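You operate a simulated robot arm through the tools that you are given. There is no shell and no other tool.

You run a simulated robot arm. Do the job below in one go: nothing can be reset, and whatever is moved stays where it is left.

Task
Seal-test the wrapped stack under the bell jar and sort it by the result.
Fine: set it on the plate the display names; pump till it shows a result, open the vent before you lift the jar, put the jar back. Set down upright: bell jar.

The check looks at the end state, three seconds after you hand in, the way a careful person would. Anything else that was tipped, shoved, dropped, spilled or broken makes it a failure. Lids that push on must go on centred and level and be pressed home; caps that screw on are set level and turned clockwise until they are tight.

Robot
A 6-joint arm with a two-finger parallel gripper, fixed in place. Base frame: the origin is at the foot of the arm, x ahead of it, y to its left, z up; the work surface is at about z = 90. Readings come in cm, degrees, newtons and seconds.
With the tool pointing down near the work surface it reaches from about 24 to 66 cm from the base axis. Its first joint turns from -66.0 to 66.0 degrees. Payload 2.9 kg.
The tool frame sits at the grasp point between the pads (the TCP): z along the fingers, y along the line on which they close. The tips reach 3 cm beyond it. The gripper opens to 11 cm. The fingers are 2 cm wide and 1 cm thick; the gripper's body (4.8 by 11.2 cm) begins 5.5 cm behind the TCP.
Orientation is told as [roll, pitch, yaw] about the base's x, y, z axes, in that order, counted from this pose: with the fingers straight down and closing along the base's y, the tool's x points along the base's -x, its y along +y and its z along -z.

Tools
- The arm moves only by the tool arm_command. Its argument "motion" is a list that holds one entry, the list of rows, each a list of 7 numbers: the turn, a rotation vector about the base's x, y, z in rad, then the shift along the base's x, y, z in mm, then the finger opening in mm, from 0 to 110. In form: [[[ax, ay, az, dx, dy, dz, hand], ...]]. A call has 1 to 20 rows; each row shifts and turns the commanded pose from where the row before left it. Rows are played at 5 a second. More than 5 cm and 8.6 degrees between two rows, or a gripper value outside its range, and nothing of the call is played. Where a pose cannot be reached the arm comes as near as it can. A force on the tool above 40 N (or 10 N above the force at the start of the call, whichever is more), or a blocked arm, ends the call early, and 0.2 s more pass. Each finger travels about 10.8 cm/s and halts on what it meets, pressing with about 33 N; the grip force reading is that of the motor and also rises with nothing between the fingers. The clock runs only during rows and for 0.2 s after the last one: add rows that do not move to give the fingers time. The reply holds the time, the measured pose of the TCP, the force on the tool along the base axes, the opening and the grip force, in the units named above and with some noise, with the torque about the TCP (base axes, N m) and any sound that the robot's microphone picked up, and new pictures: "pictures" is both (left out), scene, wrist or none.
- Cameras (640 x 400 px; columns grow to the right, rows downward): "scene" is fixed at [9.41, 43.71, 139.04]; the picture's right is [-0.72, -0.70, 0.00], its down [-0.36, 0.37, -0.86] and it looks along [0.60, -0.62, -0.51] (base axes); focal length 222 px, centre (320, 200). "wrist" rides on the gripper at [7.2, 1.7, -10.3] in the tool frame; the picture's right is [-0.23, 0.97, 0.00], its down [-0.76, -0.18, -0.62] and it looks along [-0.61, -0.14, 0.78] (tool axes); focal length 222 px, centre (320, 200). There is no depth. A picture from a camera that has moved, and an enlarged one, comes with that camera's place and axes in the base frame and with its lens. The place of the scene camera against the robot may be out by one fixed shift of up to 1.2 cm in any direction.
- enlarge(camera, box): a new picture of the part [left, top, right, bottom] of that camera's present view, enlarged. No time passes.
- hand_in(): hands the job in; it is judged then, once.

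Places have to be worked out from the pictures, the camera data and where the tool is seen. Open the gripper and draw the arm clear of the work before you hand the job in, unless the task says otherwise.

The tools are called after ">>>" as name(argument=value, ...) on one line, values as JSON. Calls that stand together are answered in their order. arm_command: Moves the arm, as the interface text tells. Its arguments: {"type":"object","properties":{"motion":{"type":"array","items":{"type":"array","items":{"type":"array","items":{"type":"number"}}}},"pictures":{"type":"string","enum":["both","scene","wrist","none"]}},"required":["motion"]} The other tools are called the same way: enlarge (camera, box) takes an enlarged picture of a part of a camera's view; hand_in () hands the job in.

At the start:

```text
time_s: 0.0
eef_pos: [31.38, -4.42, 132.16]
tcp_rot: [-0.1, 0.0, 0.0]
contact_force: [-0.2, 0.0, -0.1]
ft_torque: [0.0, 0.0, 0.01]
width: 10.99
finger_force: 0.0
```

scene: 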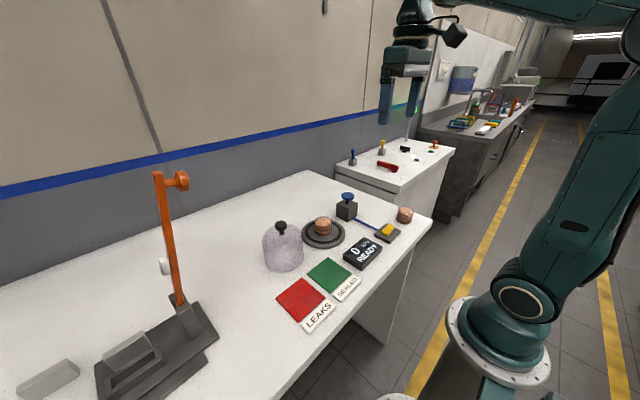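
wrist: 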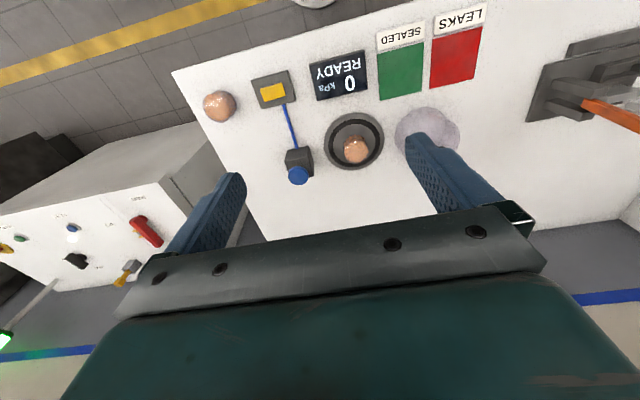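

The pictures show a bell jar beside a pump plate that has a wrapped stack on it, plus a vent knob (blue), a pump button (yellow), a display reading "0 kPa READY", and green/red plates. I'll enlarge both views to see the details.

>>> enlarge(camera="scene", box=[240, 170, 440, 340])

>>> enlarge(camera="wrist", box=[180, 0, 500, 200])

```text
2.35 times, centred on (340, 255) of scene
camera zoom: at [9.41, 43.71, 139.04], right [-0.72, -0.7, 0.0], down [-0.36, 0.37, -0.86], along [0.6, -0.62, -0.51], focal length 522 px, centre (273, 71)
```

zoom: 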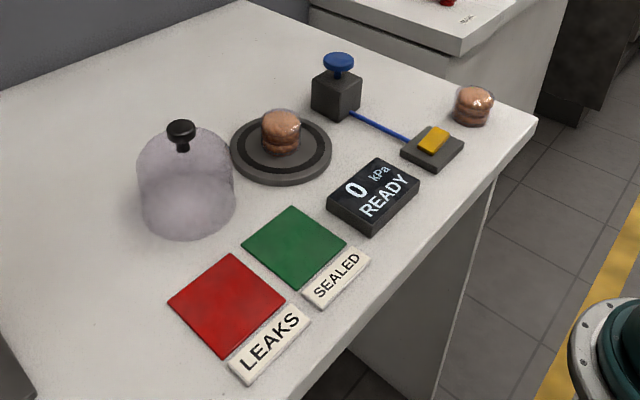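

```text
2.00 times, centred on (340, 100) of wrist
camera zoom: at [24.17, -2.82, 142.46], right [0.23, 0.97, 0.0], down [0.76, -0.18, 0.62], along [0.61, -0.14, -0.78], focal length 444 px, centre (280, 400)
```

zoom: 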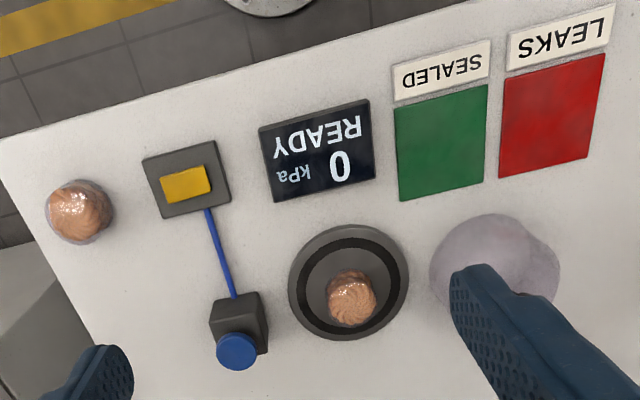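

I want a closer look at the two stacks and at the blue and yellow controls.

>>> enlarge(camera="scene", box=[300, 205, 350, 245])

>>> enlarge(camera="scene", box=[380, 195, 430, 245])

>>> enlarge(camera="scene", box=[325, 180, 405, 245])

>>> enlarge(camera="wrist", box=[190, 60, 320, 200])

>>> enlarge(camera="wrist", box=[310, 90, 480, 200])

```text
10.00 times, centred on (325, 225) of scene
camera zoom: at [9.41, 43.71, 139.04], right [-0.72, -0.7, 0.0], down [-0.36, 0.37, -0.86], along [0.6, -0.62, -0.51], focal length 2216 px, centre (270, -50)
```

zoom: 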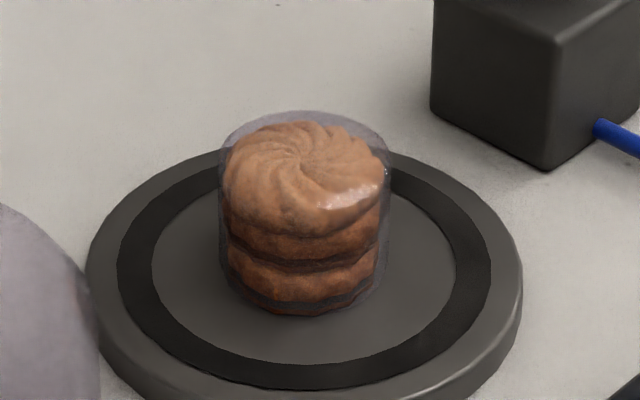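

```text
8.00 times, centred on (405, 220) of scene
camera zoom: at [9.41, 43.71, 139.04], right [-0.72, -0.7, 0.0], down [-0.36, 0.37, -0.86], along [0.6, -0.62, -0.51], focal length 1773 px, centre (-360, 40)
```

zoom: 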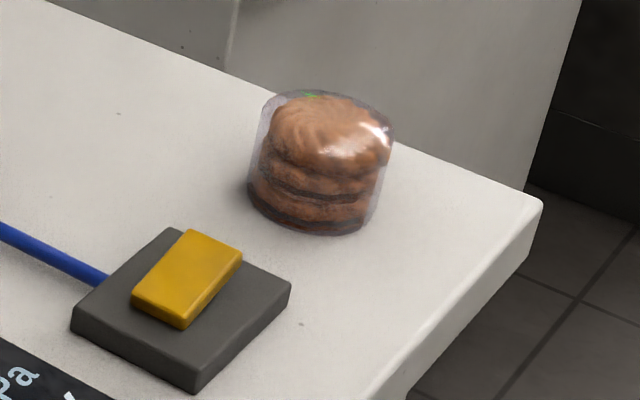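

```text
6.15 times, centred on (365, 212) of scene
camera zoom: at [9.41, 43.71, 139.04], right [-0.72, -0.7, 0.0], down [-0.36, 0.37, -0.86], along [0.6, -0.62, -0.51], focal length 1364 px, centre (43, 123)
```

zoom: 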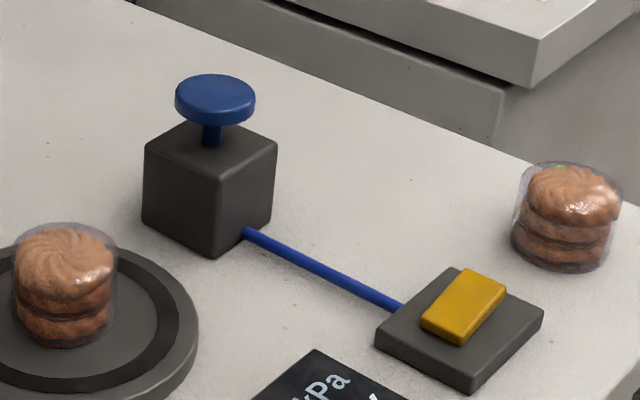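

```text
2.86 times, centred on (255, 130) of wrist
camera zoom: at [24.17, -2.82, 142.46], right [0.23, 0.97, 0.0], down [0.76, -0.18, 0.62], along [0.61, -0.14, -0.78], focal length 635 px, centre (506, 400)
```

zoom: 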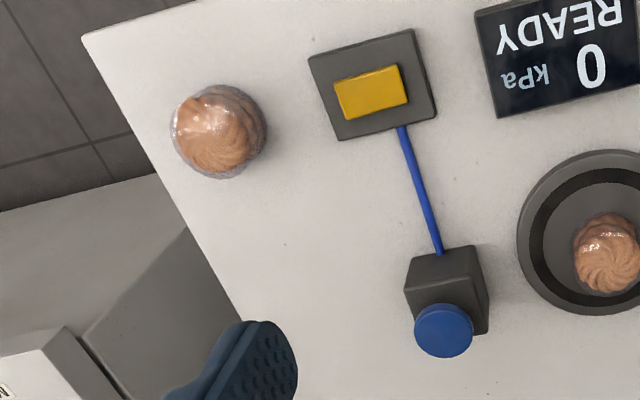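

```text
3.64 times, centred on (395, 145) of wrist
camera zoom: at [24.17, -2.82, 142.46], right [0.23, 0.97, 0.0], down [0.76, -0.18, 0.62], along [0.61, -0.14, -0.78], focal length 808 px, centre (47, 400)
```

zoom: 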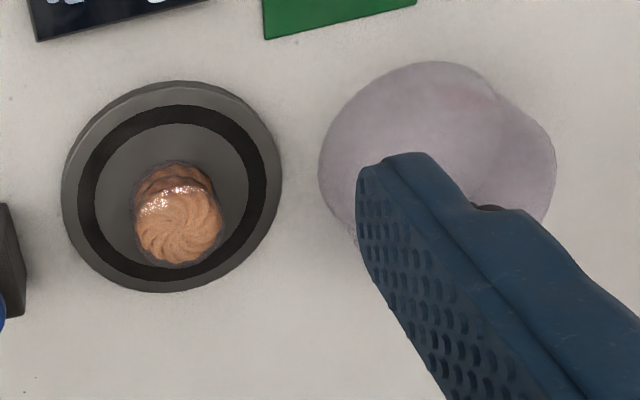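

Blue looks like a pump plunger and yellow like a vent rocker, which I'll confirm by testing them. Next I zoom in on the jar and its knob.

>>> enlarge(camera="scene", box=[255, 210, 319, 280])

>>> enlarge(camera="scene", box=[270, 240, 400, 340])

>>> enlarge(camera="scene", box=[80, 160, 240, 400])

```text
5.71 times, centred on (287, 245) of scene
camera zoom: at [9.41, 43.71, 139.04], right [-0.72, -0.7, 0.0], down [-0.36, 0.37, -0.86], along [0.6, -0.62, -0.51], focal length 1266 px, centre (509, -57)
```

zoom: 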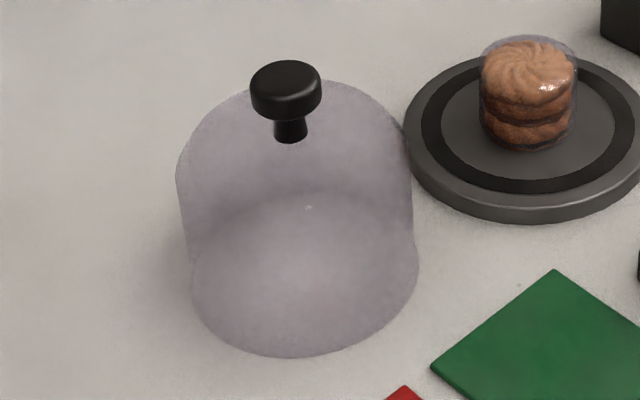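

```text
4.00 times, centred on (335, 290) of scene
camera zoom: at [9.41, 43.71, 139.04], right [-0.72, -0.7, 0.0], down [-0.36, 0.37, -0.86], along [0.6, -0.62, -0.51], focal length 886 px, centre (260, -160)
```

zoom: 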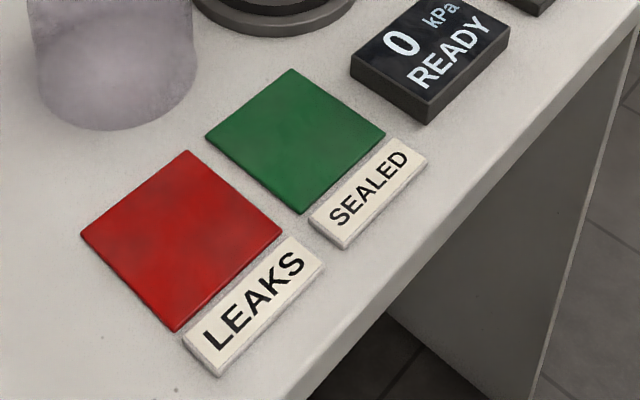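

```text
1.67 times, centred on (160, 280) of scene
camera zoom: at [9.41, 43.71, 139.04], right [-0.72, -0.7, 0.0], down [-0.36, 0.37, -0.86], along [0.6, -0.62, -0.51], focal length 369 px, centre (587, 67)
```

zoom: 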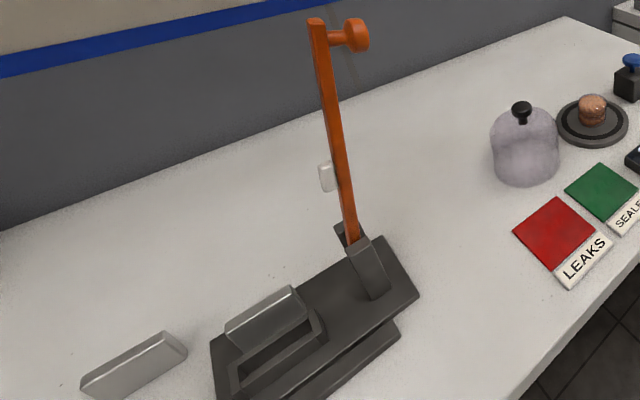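

The jar sits at about (50, 16.5) with its knob top near z≈103. I'll bring the wrist camera over the jar to measure it properly, staying high and clear of the orange column at about (56, 40).

>>> arm_command(motion=[[[0, 0, 0, 20, 36, -14, 110], [0, 0, 0, 20, 36, -14, 110], [0, 0, 0, 20, 36, -14, 110], [0, 0, 0, 20, 36, -14, 110], [0, 0, 0, 20, 36, -14, 110], [0, 0, 0, 0, 0, 0, 110], [0, 0, 0, 0, 0, 0, 110]]])

```text
time_s: 1.6
eef_pos: [41.57, 13.6, 125.21]
tcp_rot: [0.0, -0.1, 0.1]
contact_force: [0.3, -0.5, 0.8]
ft_torque: [0.02, 0.02, -0.03]
width: 10.98
finger_force: 0.1
camera wrist: at [34.22, 15.21, 135.53], right [0.23, 0.97, 0.0], down [0.76, -0.18, 0.62], along [0.61, -0.14, -0.78], focal length 222 px, centre (320, 200)
```

scene: 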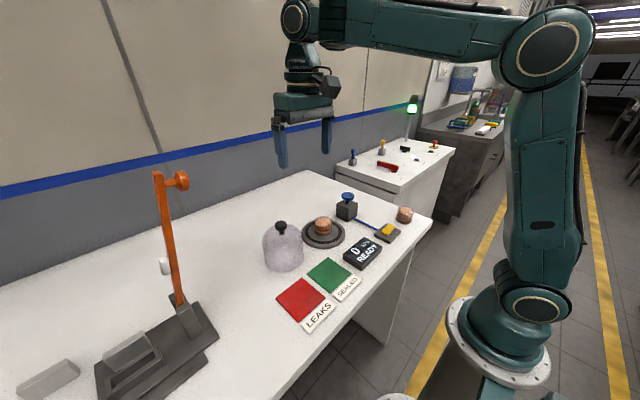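
wrist: 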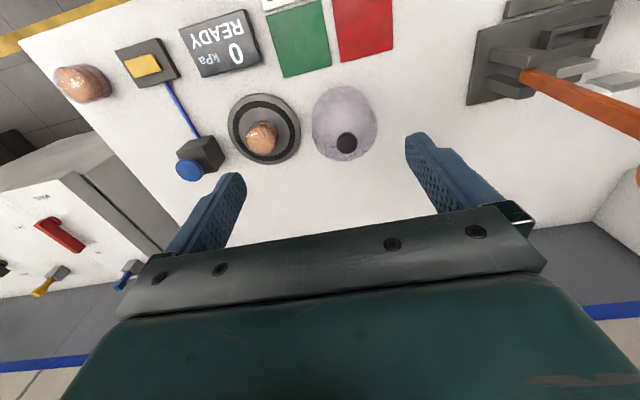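

The jar and plate are both in clear view, so I'll enlarge the wrist picture to measure them.

>>> enlarge(camera="wrist", box=[300, 75, 390, 175])

>>> enlarge(camera="wrist", box=[160, 75, 310, 190])

>>> enlarge(camera="wrist", box=[160, 0, 400, 100])

```text
4.00 times, centred on (345, 125) of wrist
camera zoom: at [34.22, 15.21, 135.53], right [0.23, 0.97, 0.0], down [0.76, -0.18, 0.62], along [0.61, -0.14, -0.78], focal length 888 px, centre (220, 500)
```

zoom: 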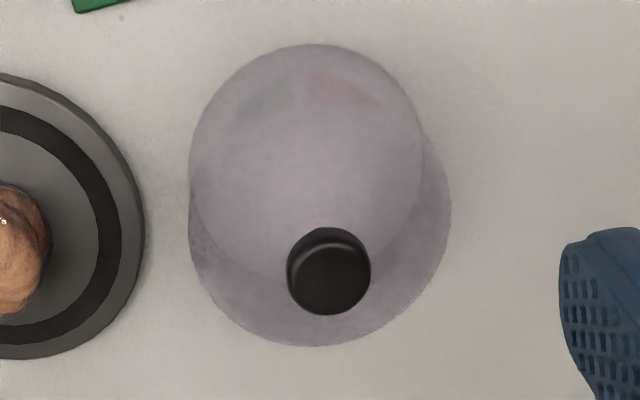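

```text
3.48 times, centred on (235, 132) of wrist
camera zoom: at [34.22, 15.21, 135.53], right [0.23, 0.97, 0.0], down [0.76, -0.18, 0.62], along [0.61, -0.14, -0.78], focal length 773 px, centre (616, 435)
```

zoom: 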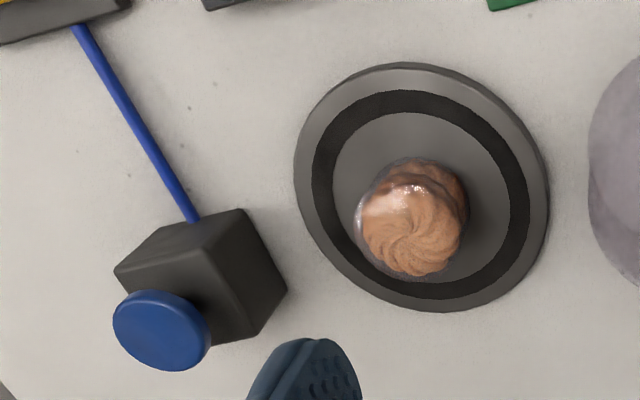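

```text
2.67 times, centred on (280, 50) of wrist
camera zoom: at [34.22, 15.21, 135.53], right [0.23, 0.97, 0.0], down [0.76, -0.18, 0.62], along [0.61, -0.14, -0.78], focal length 592 px, centre (427, 600)
```

zoom: 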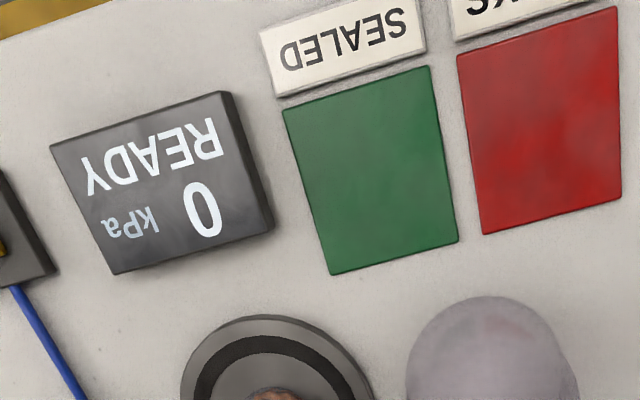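

From the wrist view I judge the jar to be at (49.6, 16.0) with a base about 11.8 cm across, and the plate centre at about (48.4, 0.2). I'll move to above the knob, staying 6 cm clear of it, and get a second view to triangulate.

>>> arm_command(motion=[[[0, 0, 0, 20, 6, -33, 110], [0, 0, 0, 20, 6, -33, 110], [0, 0, 0, 20, 6, -33, 110], [0, 0, 0, 20, 6, -33, 110], [0, 0, 0, 0, 0, 0, 110], [0, 0, 0, 0, 0, 0, 110]]])

```text
time_s: 3.0
eef_pos: [49.43, 15.75, 111.98]
tcp_rot: [0.0, -0.2, 0.0]
contact_force: [0.1, 0.0, 0.2]
ft_torque: [0.0, -0.03, 0.02]
width: 10.99
finger_force: 0.0
camera wrist: at [42.22, 17.49, 122.33], right [0.23, 0.97, 0.0], down [0.76, -0.18, 0.62], along [0.61, -0.14, -0.78], focal length 222 px, centre (320, 200)
```

scene: 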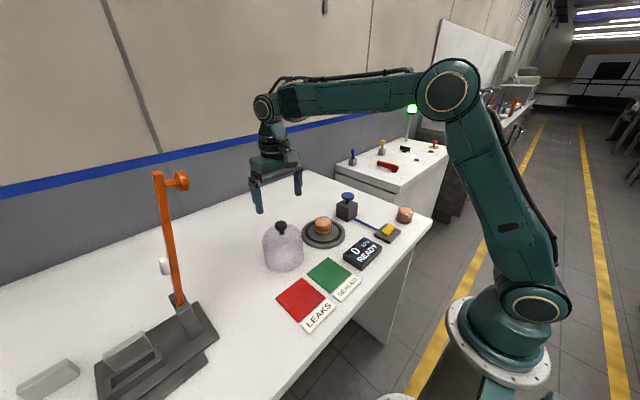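
wrist: 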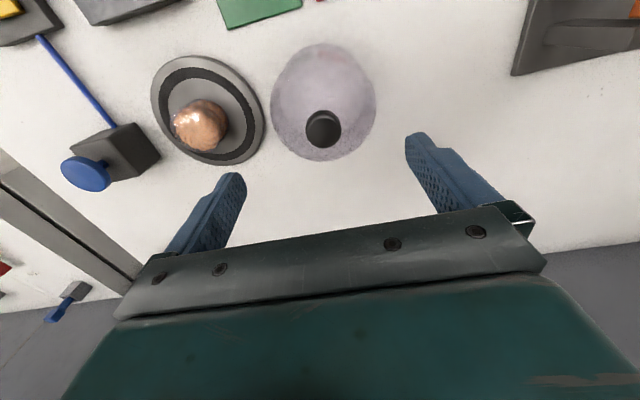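

The knob is centred between the fingers in the picture. I'll enlarge it for triangulation.

>>> enlarge(camera="wrist", box=[260, 35, 390, 175])

>>> enlarge(camera="wrist", box=[140, 40, 280, 180])

>>> enlarge(camera="scene", box=[240, 150, 360, 280])

```text
2.86 times, centred on (325, 105) of wrist
camera zoom: at [42.22, 17.49, 122.33], right [0.23, 0.97, 0.0], down [0.76, -0.18, 0.62], along [0.61, -0.14, -0.78], focal length 635 px, centre (306, 471)
```

zoom: 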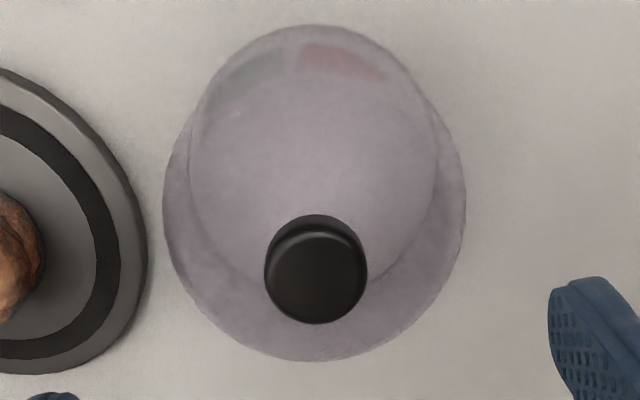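

```text
2.86 times, centred on (210, 110) of wrist
camera zoom: at [42.22, 17.49, 122.33], right [0.23, 0.97, 0.0], down [0.76, -0.18, 0.62], along [0.61, -0.14, -0.78], focal length 635 px, centre (634, 457)
```

zoom: 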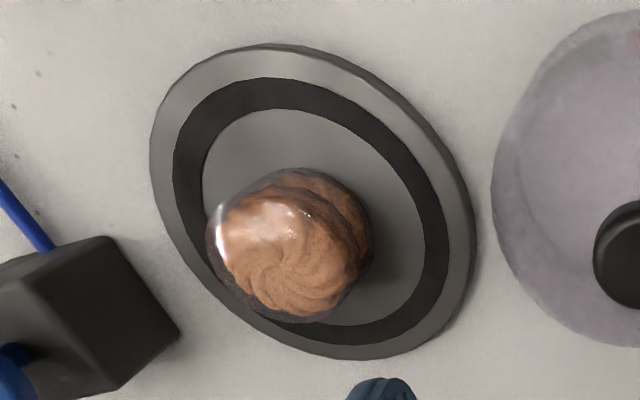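

```text
3.08 times, centred on (300, 215) of scene
camera zoom: at [9.41, 43.71, 139.04], right [-0.72, -0.7, 0.0], down [-0.36, 0.37, -0.86], along [0.6, -0.62, -0.51], focal length 682 px, centre (382, 154)
```

zoom: 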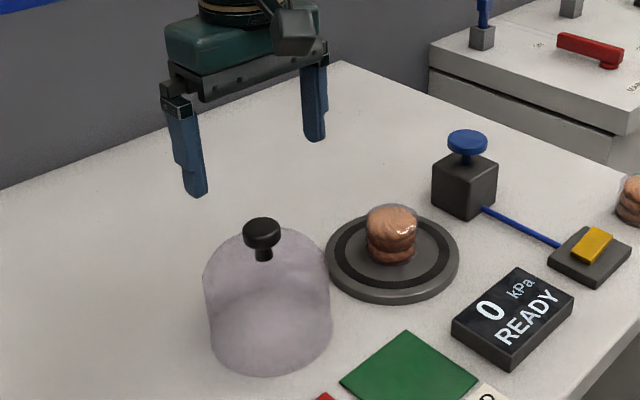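

Triangulating puts the knob top at about (49.9, 16.1, 102.7), the disc about 3.3 cm across, and the dome top around z≈99.7. I'll lower until the fingertips straddle the disc (TCP z≈103.8) and check before closing.

>>> arm_command(motion=[[[0, 0, 0, 3, 1, -30, 80], [0, 0, 0, 2, 0, -25, 70], [0, 0, 0, 0, 0, -17, 60], [0, 0, 0, 0, 0, -9, 60], [0, 0, 0, 0, 0, 0, 60], [0, 0, 0, 0, 0, 0, 60]]])

```text
time_s: 4.4
eef_pos: [49.91, 15.9, 103.86]
tcp_rot: [0.1, -0.1, 0.0]
contact_force: [0.5, 0.4, 0.6]
ft_torque: [-0.03, 0.0, 0.0]
width: 5.99
finger_force: 0.1
camera wrist: at [42.7, 17.61, 114.18], right [0.23, 0.97, 0.0], down [0.76, -0.18, 0.62], along [0.61, -0.14, -0.78], focal length 222 px, centre (320, 200)
```

scene: 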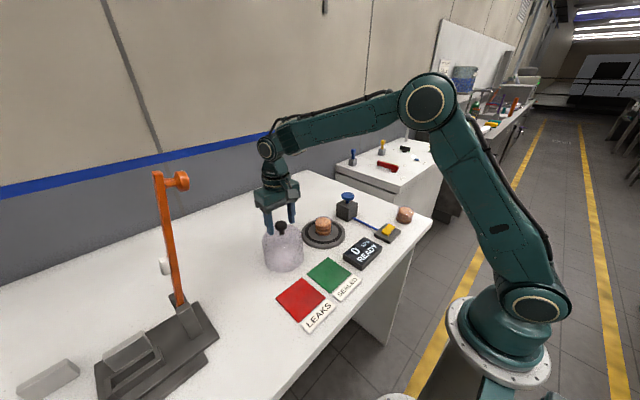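
wrist: 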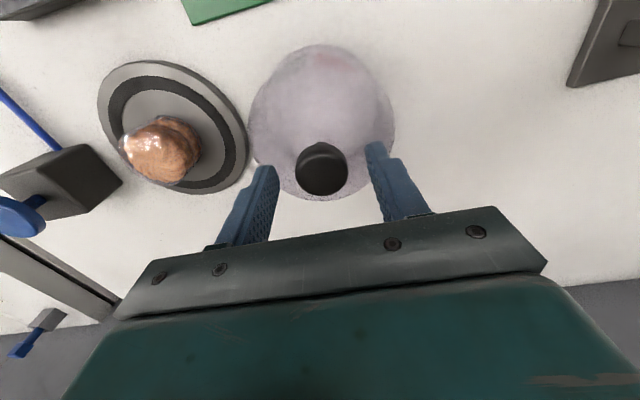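

>>> enlarge(camera="scene", box=[250, 190, 320, 280])

>>> enlarge(camera="wrist", box=[230, 120, 430, 240])

```text
4.44 times, centred on (285, 235) of scene
camera zoom: at [9.41, 43.71, 139.04], right [-0.72, -0.7, 0.0], down [-0.36, 0.37, -0.86], along [0.6, -0.62, -0.51], focal length 985 px, centre (476, 44)
```

zoom: 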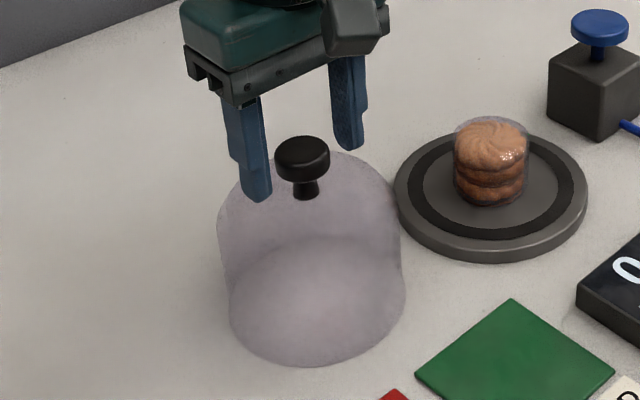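

```text
3.20 times, centred on (330, 180) of wrist
camera zoom: at [42.7, 17.61, 114.18], right [0.23, 0.97, 0.0], down [0.76, -0.18, 0.62], along [0.61, -0.14, -0.78], focal length 711 px, centre (288, 264)
```

zoom: 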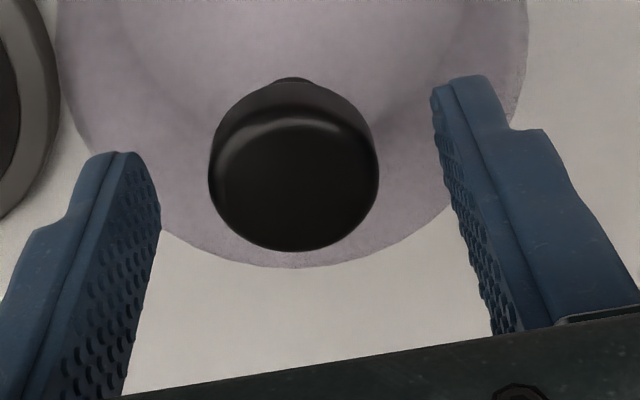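

The knob is centred at (49.9, 16.2), within about 1 mm of the TCP, with the fingertips beside the disc and above the dome. I'll nudge +1 mm in y and close gently.

>>> arm_command(motion=[[[0, 0, 0, 0, 1, 0, 45], [0, 0, 0, 0, 0, 0, 38], [0, 0, 0, 0, 0, 0, 30], [0, 0, 0, 0, 0, 0, 25], [0, 0, 0, 0, 0, 0, 25], [0, 0, 0, 0, 0, 0, 25]]])

```text
time_s: 5.8
eef_pos: [49.98, 15.97, 103.94]
tcp_rot: [0.1, -0.1, 0.0]
contact_force: [-0.8, -1.5, 1.4]
ft_torque: [-0.05, 0.06, 0.03]
width: 3.31
finger_force: 33.7
camera wrist: at [42.7, 17.72, 114.2], right [0.23, 0.97, 0.0], down [0.76, -0.18, 0.62], along [0.61, -0.14, -0.78], focal length 222 px, centre (320, 200)
```

scene: 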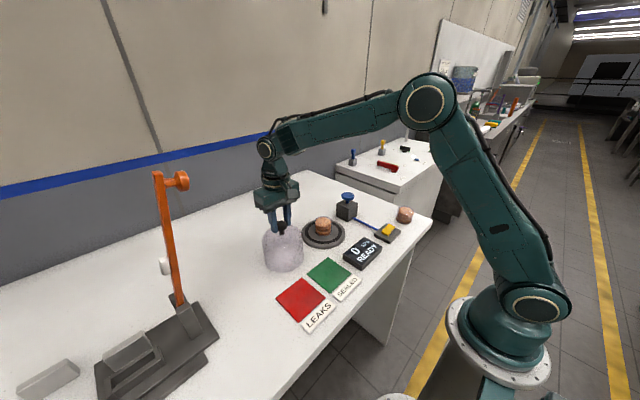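
wrist: 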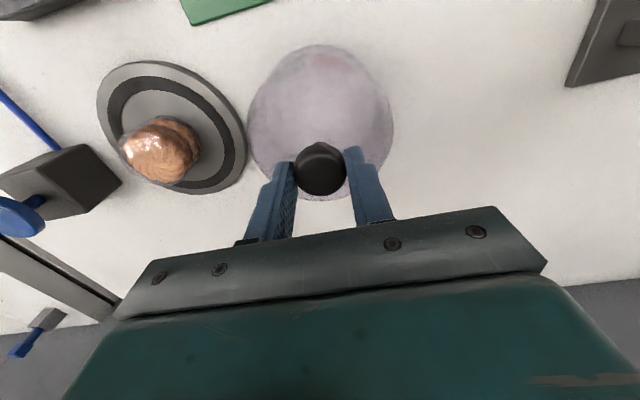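

The grip is secure at 3.31 cm. Before lifting I'll measure the plate's ring from this closer view to get an accurate centre.

>>> enlarge(camera="wrist", box=[80, 50, 260, 210])

>>> enlarge(camera="scene", box=[295, 205, 355, 255])

```text
2.50 times, centred on (170, 130) of wrist
camera zoom: at [42.7, 17.72, 114.2], right [0.23, 0.97, 0.0], down [0.76, -0.18, 0.62], along [0.61, -0.14, -0.78], focal length 555 px, centre (695, 375)
```

zoom: 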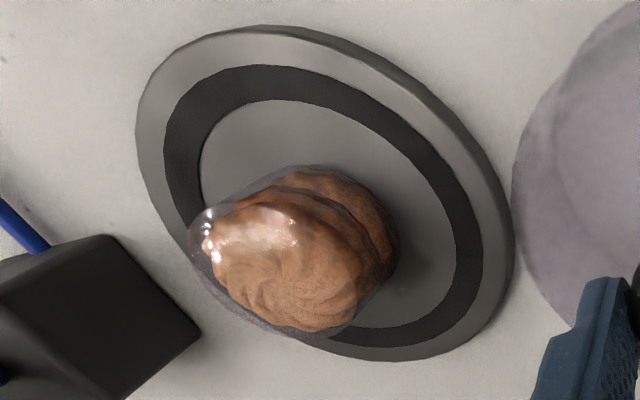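

```text
8.00 times, centred on (325, 230) of scene
camera zoom: at [9.41, 43.71, 139.04], right [-0.72, -0.7, 0.0], down [-0.36, 0.37, -0.86], along [0.6, -0.62, -0.51], focal length 1773 px, centre (280, -40)
```

zoom: 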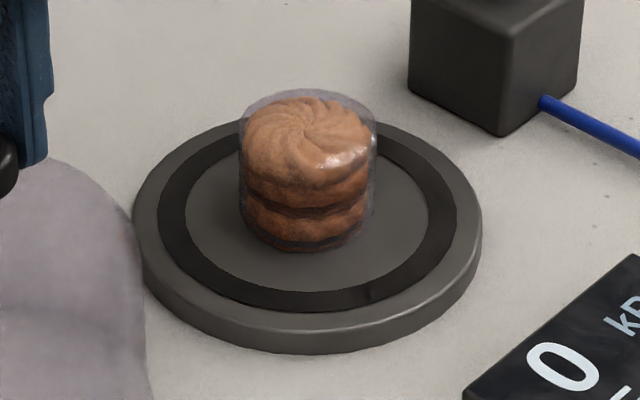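

Four views agree on the plate centre, about (48.95, 0.17) with its top at z≈91.3. I'll lift the jar 11 cm straight up and check that it hangs level.

>>> arm_command(motion=[[[0, 0, 0, 0, 0, 5, 25], [0, 0, 0, 0, 0, 10, 25], [0, 0, 0, 0, 0, 20, 25], [0, 0, 0, 0, 0, 25, 25], [0, 0, 0, 0, 0, 25, 25], [0, 0, 0, 0, 0, 15, 25], [0, 0, 0, 0, 0, 10, 25], [0, 0, 0, 0, 0, 0, 25], [0, 0, 0, 0, 0, 0, 25]]])

```text
time_s: 7.8
eef_pos: [49.88, 16.08, 114.89]
tcp_rot: [0.0, -0.1, 0.0]
contact_force: [0.5, 0.2, -2.0]
ft_torque: [0.01, 0.02, 0.03]
width: 3.34
finger_force: 33.6
camera wrist: at [42.67, 17.76, 125.16], right [0.23, 0.97, 0.0], down [0.76, -0.18, 0.62], along [0.61, -0.14, -0.78], focal length 222 px, centre (320, 200)
```

scene: 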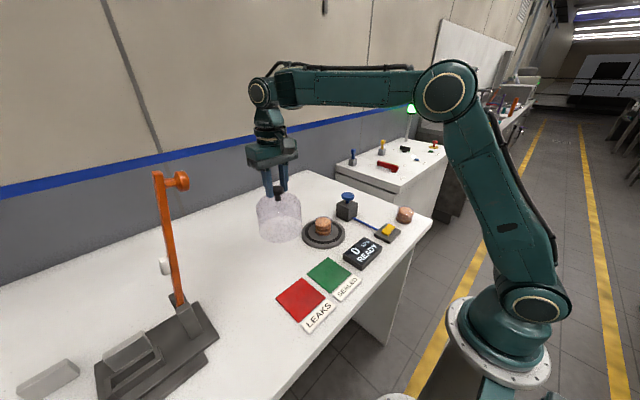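
wrist: 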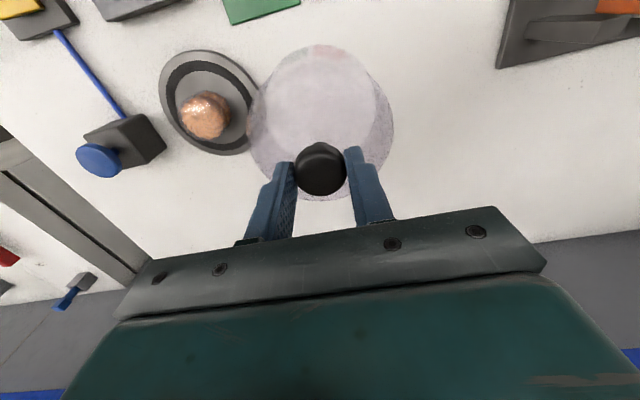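

The jar lifted cleanly: about 2 N of weight and hanging level. Now I carry it over the plate, moving about -0.93 cm in x and -16 cm in y.

>>> arm_command(motion=[[[0, 0, 0, -0.5, -10, 0, 25], [0, 0, 0, -1, -20, 0, 25], [0, 0, 0, -1.4, -25, 0, 25], [0, 0, 0, -1.5, -25, 0, 25], [0, 0, 0, -1.5, -25, 0, 25], [0, 0, 0, -1.4, -25, 0, 25], [0, 0, 0, -1, -20, 0, 25], [0, 0, 0, -1, -10, 0, 25], [0, 0, 0, 0, 0, 0, 25], [0, 0, 0, 0, 0, 0, 25], [0, 0, 0, 0, 0, 0, 25]]])

```text
time_s: 10.2
eef_pos: [48.87, -0.0, 114.71]
tcp_rot: [0.0, -0.1, -0.1]
contact_force: [0.7, 0.7, -2.3]
ft_torque: [0.01, 0.01, 0.02]
width: 3.32
finger_force: 33.4
camera wrist: at [41.73, 1.86, 125.13], right [0.23, 0.97, 0.0], down [0.76, -0.18, 0.62], along [0.61, -0.14, -0.78], focal length 222 px, centre (320, 200)
```

scene: 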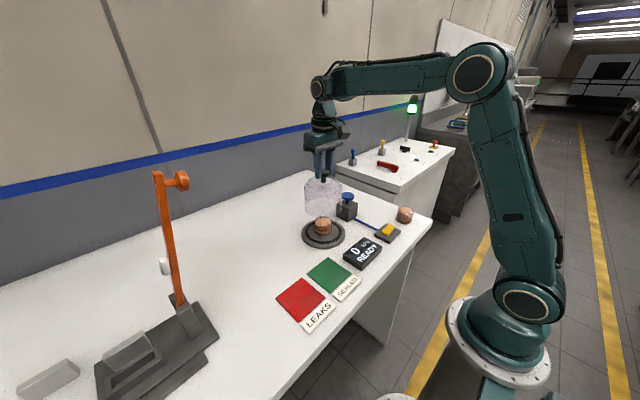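
wrist: 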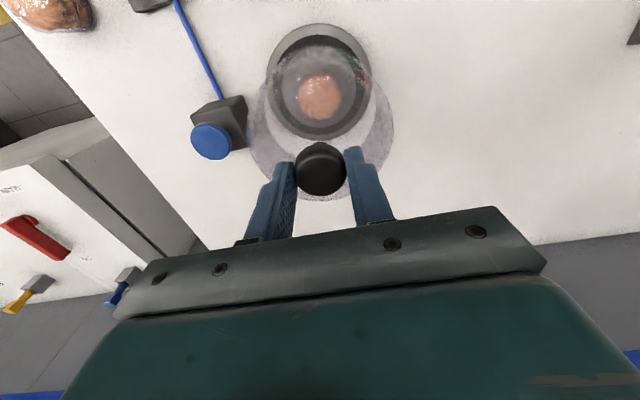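

The jar hovers over the plate with the stack below it. I'll enlarge both views to check centring before lowering.

>>> enlarge(camera="wrist", box=[240, 10, 400, 210])

>>> enlarge(camera="scene", box=[290, 165, 360, 255])

```text
2.00 times, centred on (320, 110) of wrist
camera zoom: at [41.73, 1.86, 125.13], right [0.23, 0.97, 0.0], down [0.76, -0.18, 0.62], along [0.61, -0.14, -0.78], focal length 444 px, centre (320, 380)
```

zoom: 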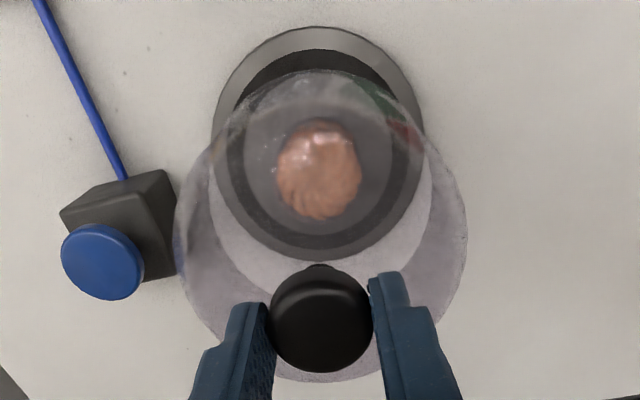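

```text
4.44 times, centred on (325, 210) of scene
camera zoom: at [9.42, 43.71, 139.04], right [-0.72, -0.7, 0.0], down [-0.36, 0.37, -0.86], along [0.6, -0.62, -0.51], focal length 985 px, centre (298, 156)
```

zoom: 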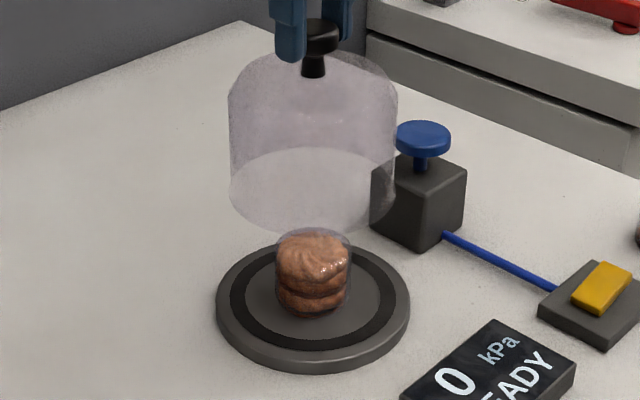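

The plate centre again comes out at about (48.95, 0.2), so the jar is aligned. I'll lower 7 cm around the stack and then look again.

>>> arm_command(motion=[[[0, 0, 0, 0, 0, -8, 25], [0, 0, 0, 0, 0, -14, 25], [0, 0, 0, 0, 0, -16, 25], [0, 0, 0, 0, 0, -14, 25], [0, 0, 0, 0, 0, -12, 25], [0, 0, 0, 0, 0, -6, 25], [0, 0, 0, 0, 0, 0, 25], [0, 0, 0, 0, 0, 0, 25]]])

>>> enlarge(camera="scene", box=[290, 180, 360, 260])

>>> enlarge(camera="wrist", box=[230, 0, 410, 200])

```text
time_s: 12.0
eef_pos: [48.96, 0.0, 107.68]
tcp_rot: [-0.1, -0.2, -0.1]
contact_force: [-0.1, -0.5, -2.4]
ft_torque: [-0.02, 0.01, 0.0]
width: 3.32
finger_force: 32.7
camera wrist: at [41.76, 1.75, 118.13], right [0.23, 0.97, 0.0], down [0.76, -0.18, 0.62], along [0.61, -0.14, -0.78], focal length 222 px, centre (320, 200)
```

scene: 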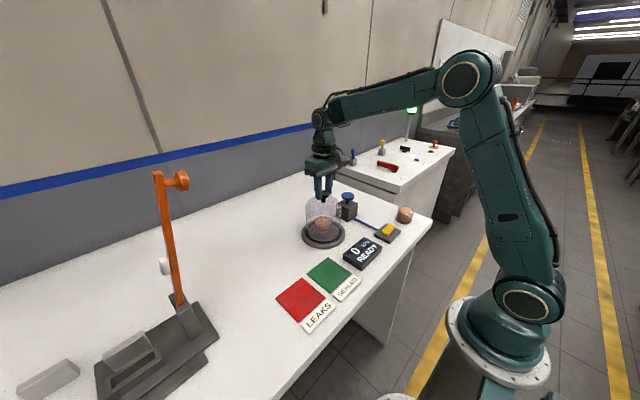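
wrist: 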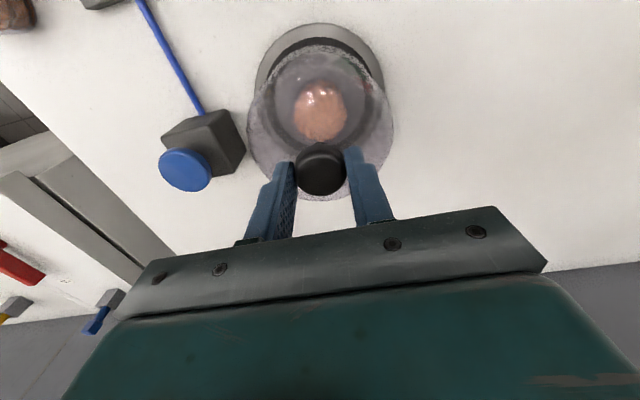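

```text
5.00 times, centred on (325, 220) of scene
camera zoom: at [9.42, 43.71, 139.04], right [-0.72, -0.7, 0.0], down [-0.36, 0.37, -0.86], along [0.6, -0.62, -0.51], focal length 1108 px, centre (295, 100)
```

zoom: 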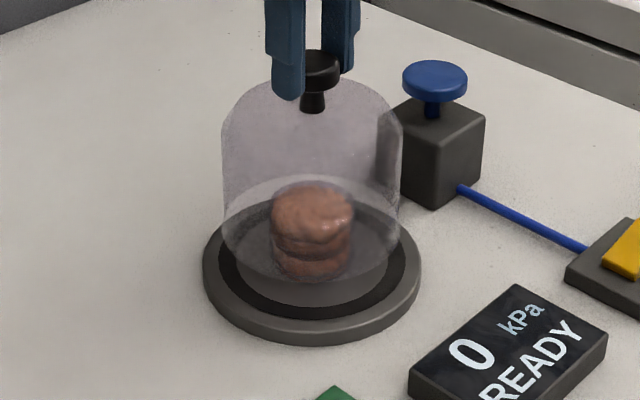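

```text
2.00 times, centred on (320, 100) of wrist
camera zoom: at [41.76, 1.75, 118.13], right [0.23, 0.97, 0.0], down [0.76, -0.18, 0.62], along [0.61, -0.14, -0.78], focal length 444 px, centre (320, 400)
```

zoom: 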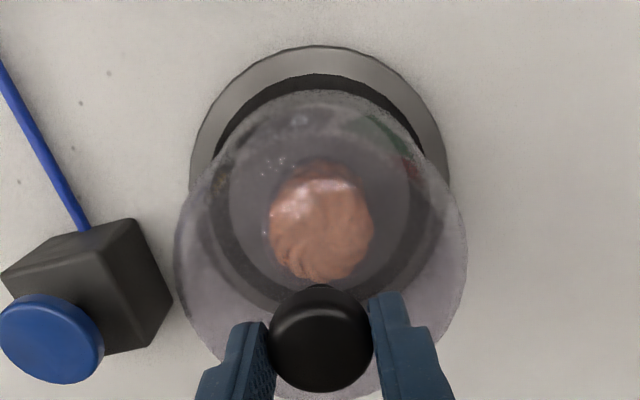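

The jar encloses the stack and its rim lines up with the gasket ring (centre columns 312 and 311.5). I'll lower 2 cm more and check for contact.

>>> arm_command(motion=[[[0, 0, 0, 0, 0, -6, 25], [0, 0, 0, 0, 0, -6, 25], [0, 0, 0, 0, 0, -5, 25], [0, 0, 0, 0, 0, -3, 25], [0, 0, 0, 0, 0, 0, 25], [0, 0, 0, 0, 0, 0, 25]]])

>>> enlarge(camera="scene", box=[290, 180, 360, 260])

>>> enlarge(camera="wrist", box=[230, 0, 410, 200])

```text
time_s: 13.4
eef_pos: [48.91, 0.23, 105.78]
tcp_rot: [0.1, -0.1, 0.0]
contact_force: [0.2, 0.1, -2.2]
ft_torque: [0.0, 0.01, 0.01]
width: 3.34
finger_force: 32.8
camera wrist: at [41.75, 1.76, 116.15], right [0.23, 0.97, 0.0], down [0.76, -0.18, 0.62], along [0.61, -0.14, -0.78], focal length 222 px, centre (320, 200)
```

scene: 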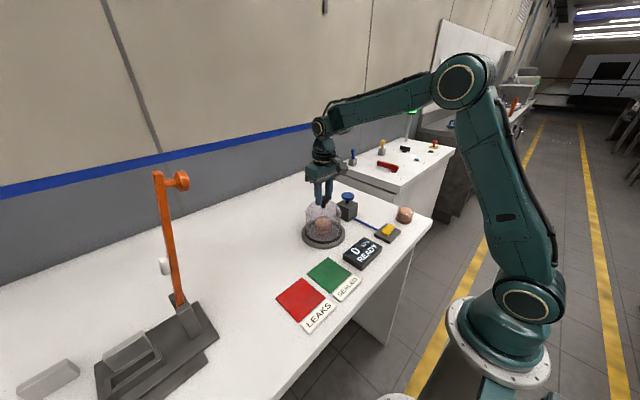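
wrist: 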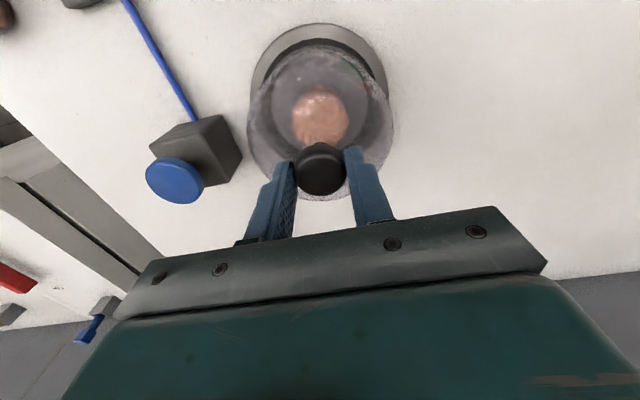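

```text
5.00 times, centred on (325, 220) of scene
camera zoom: at [9.42, 43.71, 139.04], right [-0.72, -0.7, 0.0], down [-0.36, 0.37, -0.86], along [0.6, -0.62, -0.51], focal length 1108 px, centre (295, 100)
```

zoom: 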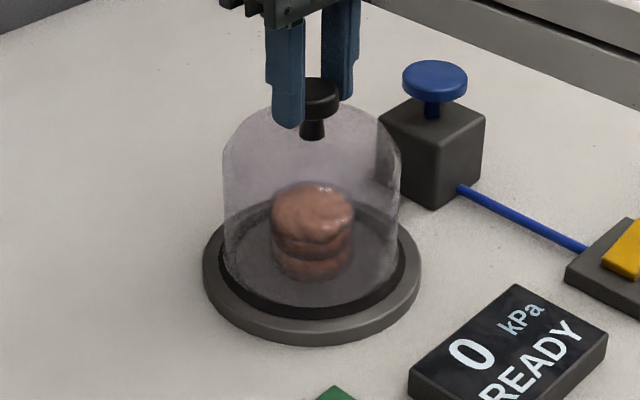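

```text
2.00 times, centred on (320, 100) of wrist
camera zoom: at [41.75, 1.76, 116.15], right [0.23, 0.97, 0.0], down [0.76, -0.18, 0.62], along [0.61, -0.14, -0.78], focal length 444 px, centre (320, 400)
```

zoom: 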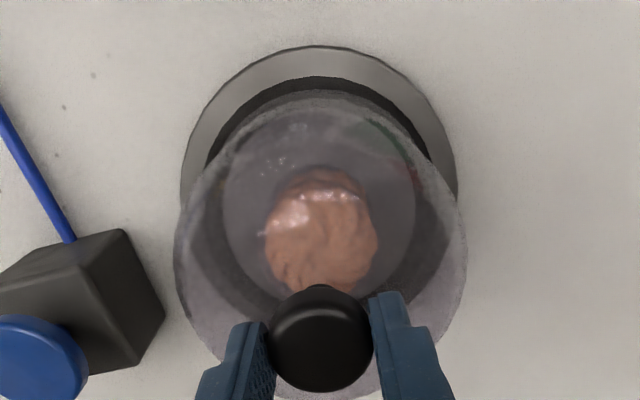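

It's well centred and about 0.6–0.8 cm above the gasket. I'll lower in 1 mm steps and watch the vertical force.

>>> arm_command(motion=[[[0, 0, 0, 0, 0, -1, 25], [0, 0, 0, 0, 0, -1, 25], [0, 0, 0, 0, 0, -1, 25], [0, 0, 0, 0, 0, -1, 25], [0, 0, 0, 0, 0, -1, 25], [0, 0, 0, 0, 0, 0, 25]]], pictures="none")

```text
time_s: 14.8
eef_pos: [49.03, 0.04, 105.39]
tcp_rot: [0.0, -0.1, 0.0]
contact_force: [-0.2, 0.8, -2.3]
ft_torque: [0.01, 0.01, -0.02]
width: 3.29
finger_force: 33.0
```

No contact yet, since the force still shows only the jar's weight. I'll keep going down in 1 mm steps.

>>> arm_command(motion=[[[0, 0, 0, 0, 0, -1, 25], [0, 0, 0, 0, 0, -1, 25], [0, 0, 0, 0, 0, 0, 25]]], pictures="none")

```text
time_s: 15.6
eef_pos: [49.0, -0.08, 105.19]
tcp_rot: [0.0, -0.1, 0.0]
contact_force: [0.6, -0.3, -2.2]
ft_torque: [0.0, 0.02, -0.01]
width: 3.32
finger_force: 33.5
```

>>> arm_command(motion=[[[0, 0, 0, 0, 0, -1, 25], [0, 0, 0, 0, 0, -1, 25], [0, 0, 0, 0, 0, 0, 25]]], pictures="both")

>>> enlarge(camera="scene", box=[300, 210, 350, 250])

```text
time_s: 16.4
eef_pos: [49.01, 0.08, 105.07]
tcp_rot: [0.0, -0.1, 0.0]
contact_force: [-4.1, 0.5, 13.3]
ft_torque: [0.0, 0.86, 0.0]
width: 3.34
finger_force: 32.9
camera wrist: at [41.75, 1.78, 115.39], right [0.23, 0.97, 0.0], down [0.76, -0.18, 0.63], along [0.61, -0.14, -0.78], focal length 222 px, centre (320, 200)
```

scene: 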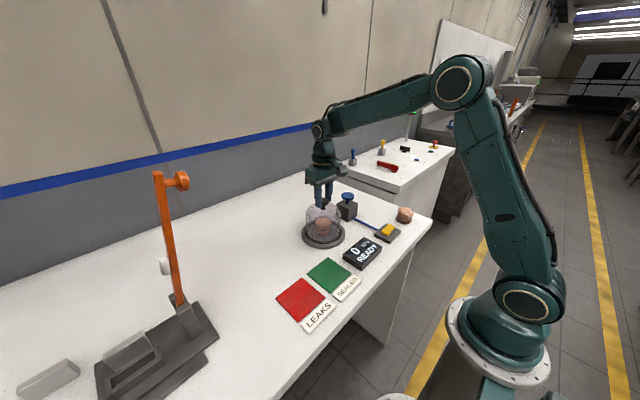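
wrist: 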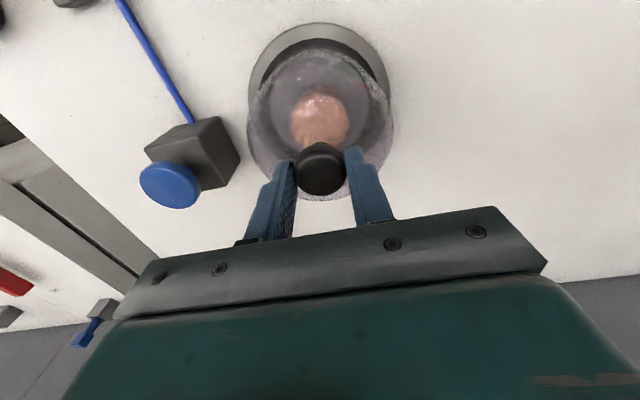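

```text
10.00 times, centred on (325, 230) of scene
camera zoom: at [9.38, 43.72, 139.04], right [-0.72, -0.7, 0.0], down [-0.36, 0.37, -0.86], along [0.6, -0.62, -0.51], focal length 2216 px, centre (270, -100)
```

zoom: 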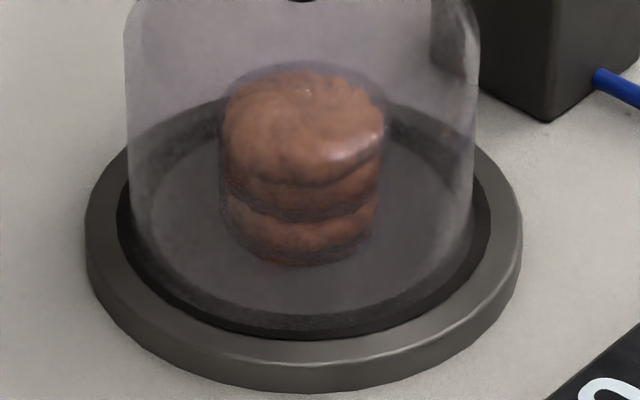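

The jar made contact (13 N up) and sits centred on the gasket. I'll back off 1 mm to relieve the load, then open the fingers gently.

>>> arm_command(motion=[[[0, 0, 0, 0, 0, 1, 25], [0, 0, 0, 0, 0, 0, 25], [0, 0, 0, 0, 0, 0, 33], [0, 0, 0, 0, 0, 0, 36], [0, 0, 0, 0, 0, 0, 42], [0, 0, 0, 0, 0, 0, 52], [0, 0, 0, 0, 0, 0, 62], [0, 0, 0, 0, 0, 0, 70], [0, 0, 0, 0, 0, 0, 70]]])

>>> enlarge(camera="scene", box=[295, 180, 365, 255])

```text
time_s: 18.4
eef_pos: [49.02, -0.04, 105.15]
tcp_rot: [0.0, -0.1, 0.0]
contact_force: [0.7, 0.8, -0.7]
ft_torque: [-0.01, 0.05, 0.01]
width: 6.99
finger_force: 0.0
camera wrist: at [41.77, 1.77, 115.4], right [0.23, 0.97, 0.0], down [0.76, -0.18, 0.62], along [0.61, -0.14, -0.78], focal length 222 px, centre (320, 200)
```

scene: 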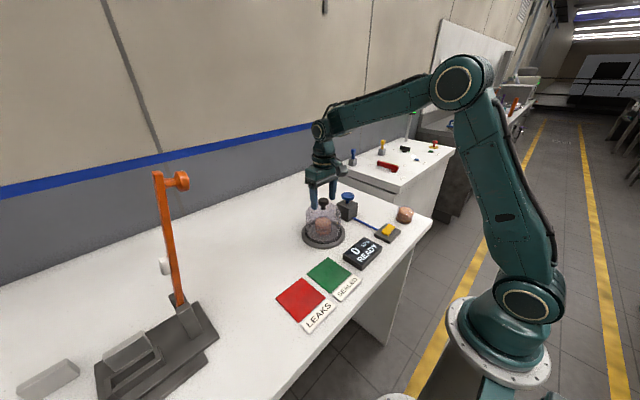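
wrist: 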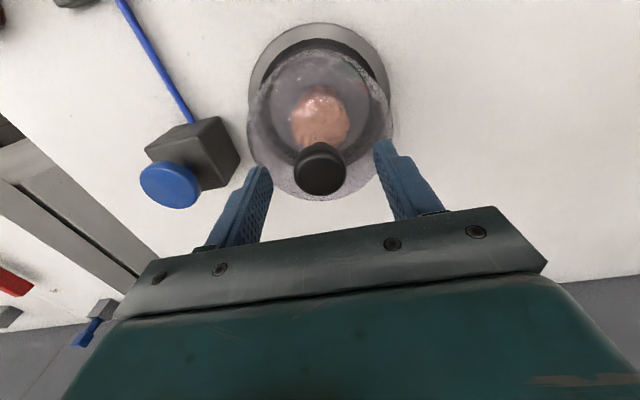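

```text
5.33 times, centred on (330, 218) of scene
camera zoom: at [9.41, 43.71, 139.04], right [-0.72, -0.7, 0.0], down [-0.36, 0.37, -0.86], along [0.6, -0.62, -0.51], focal length 1182 px, centre (267, 107)
```

zoom: 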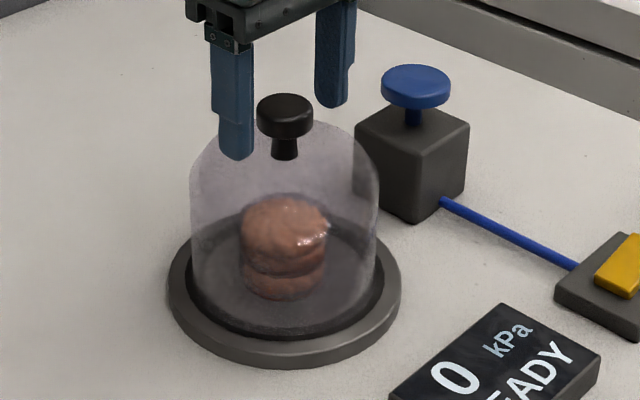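

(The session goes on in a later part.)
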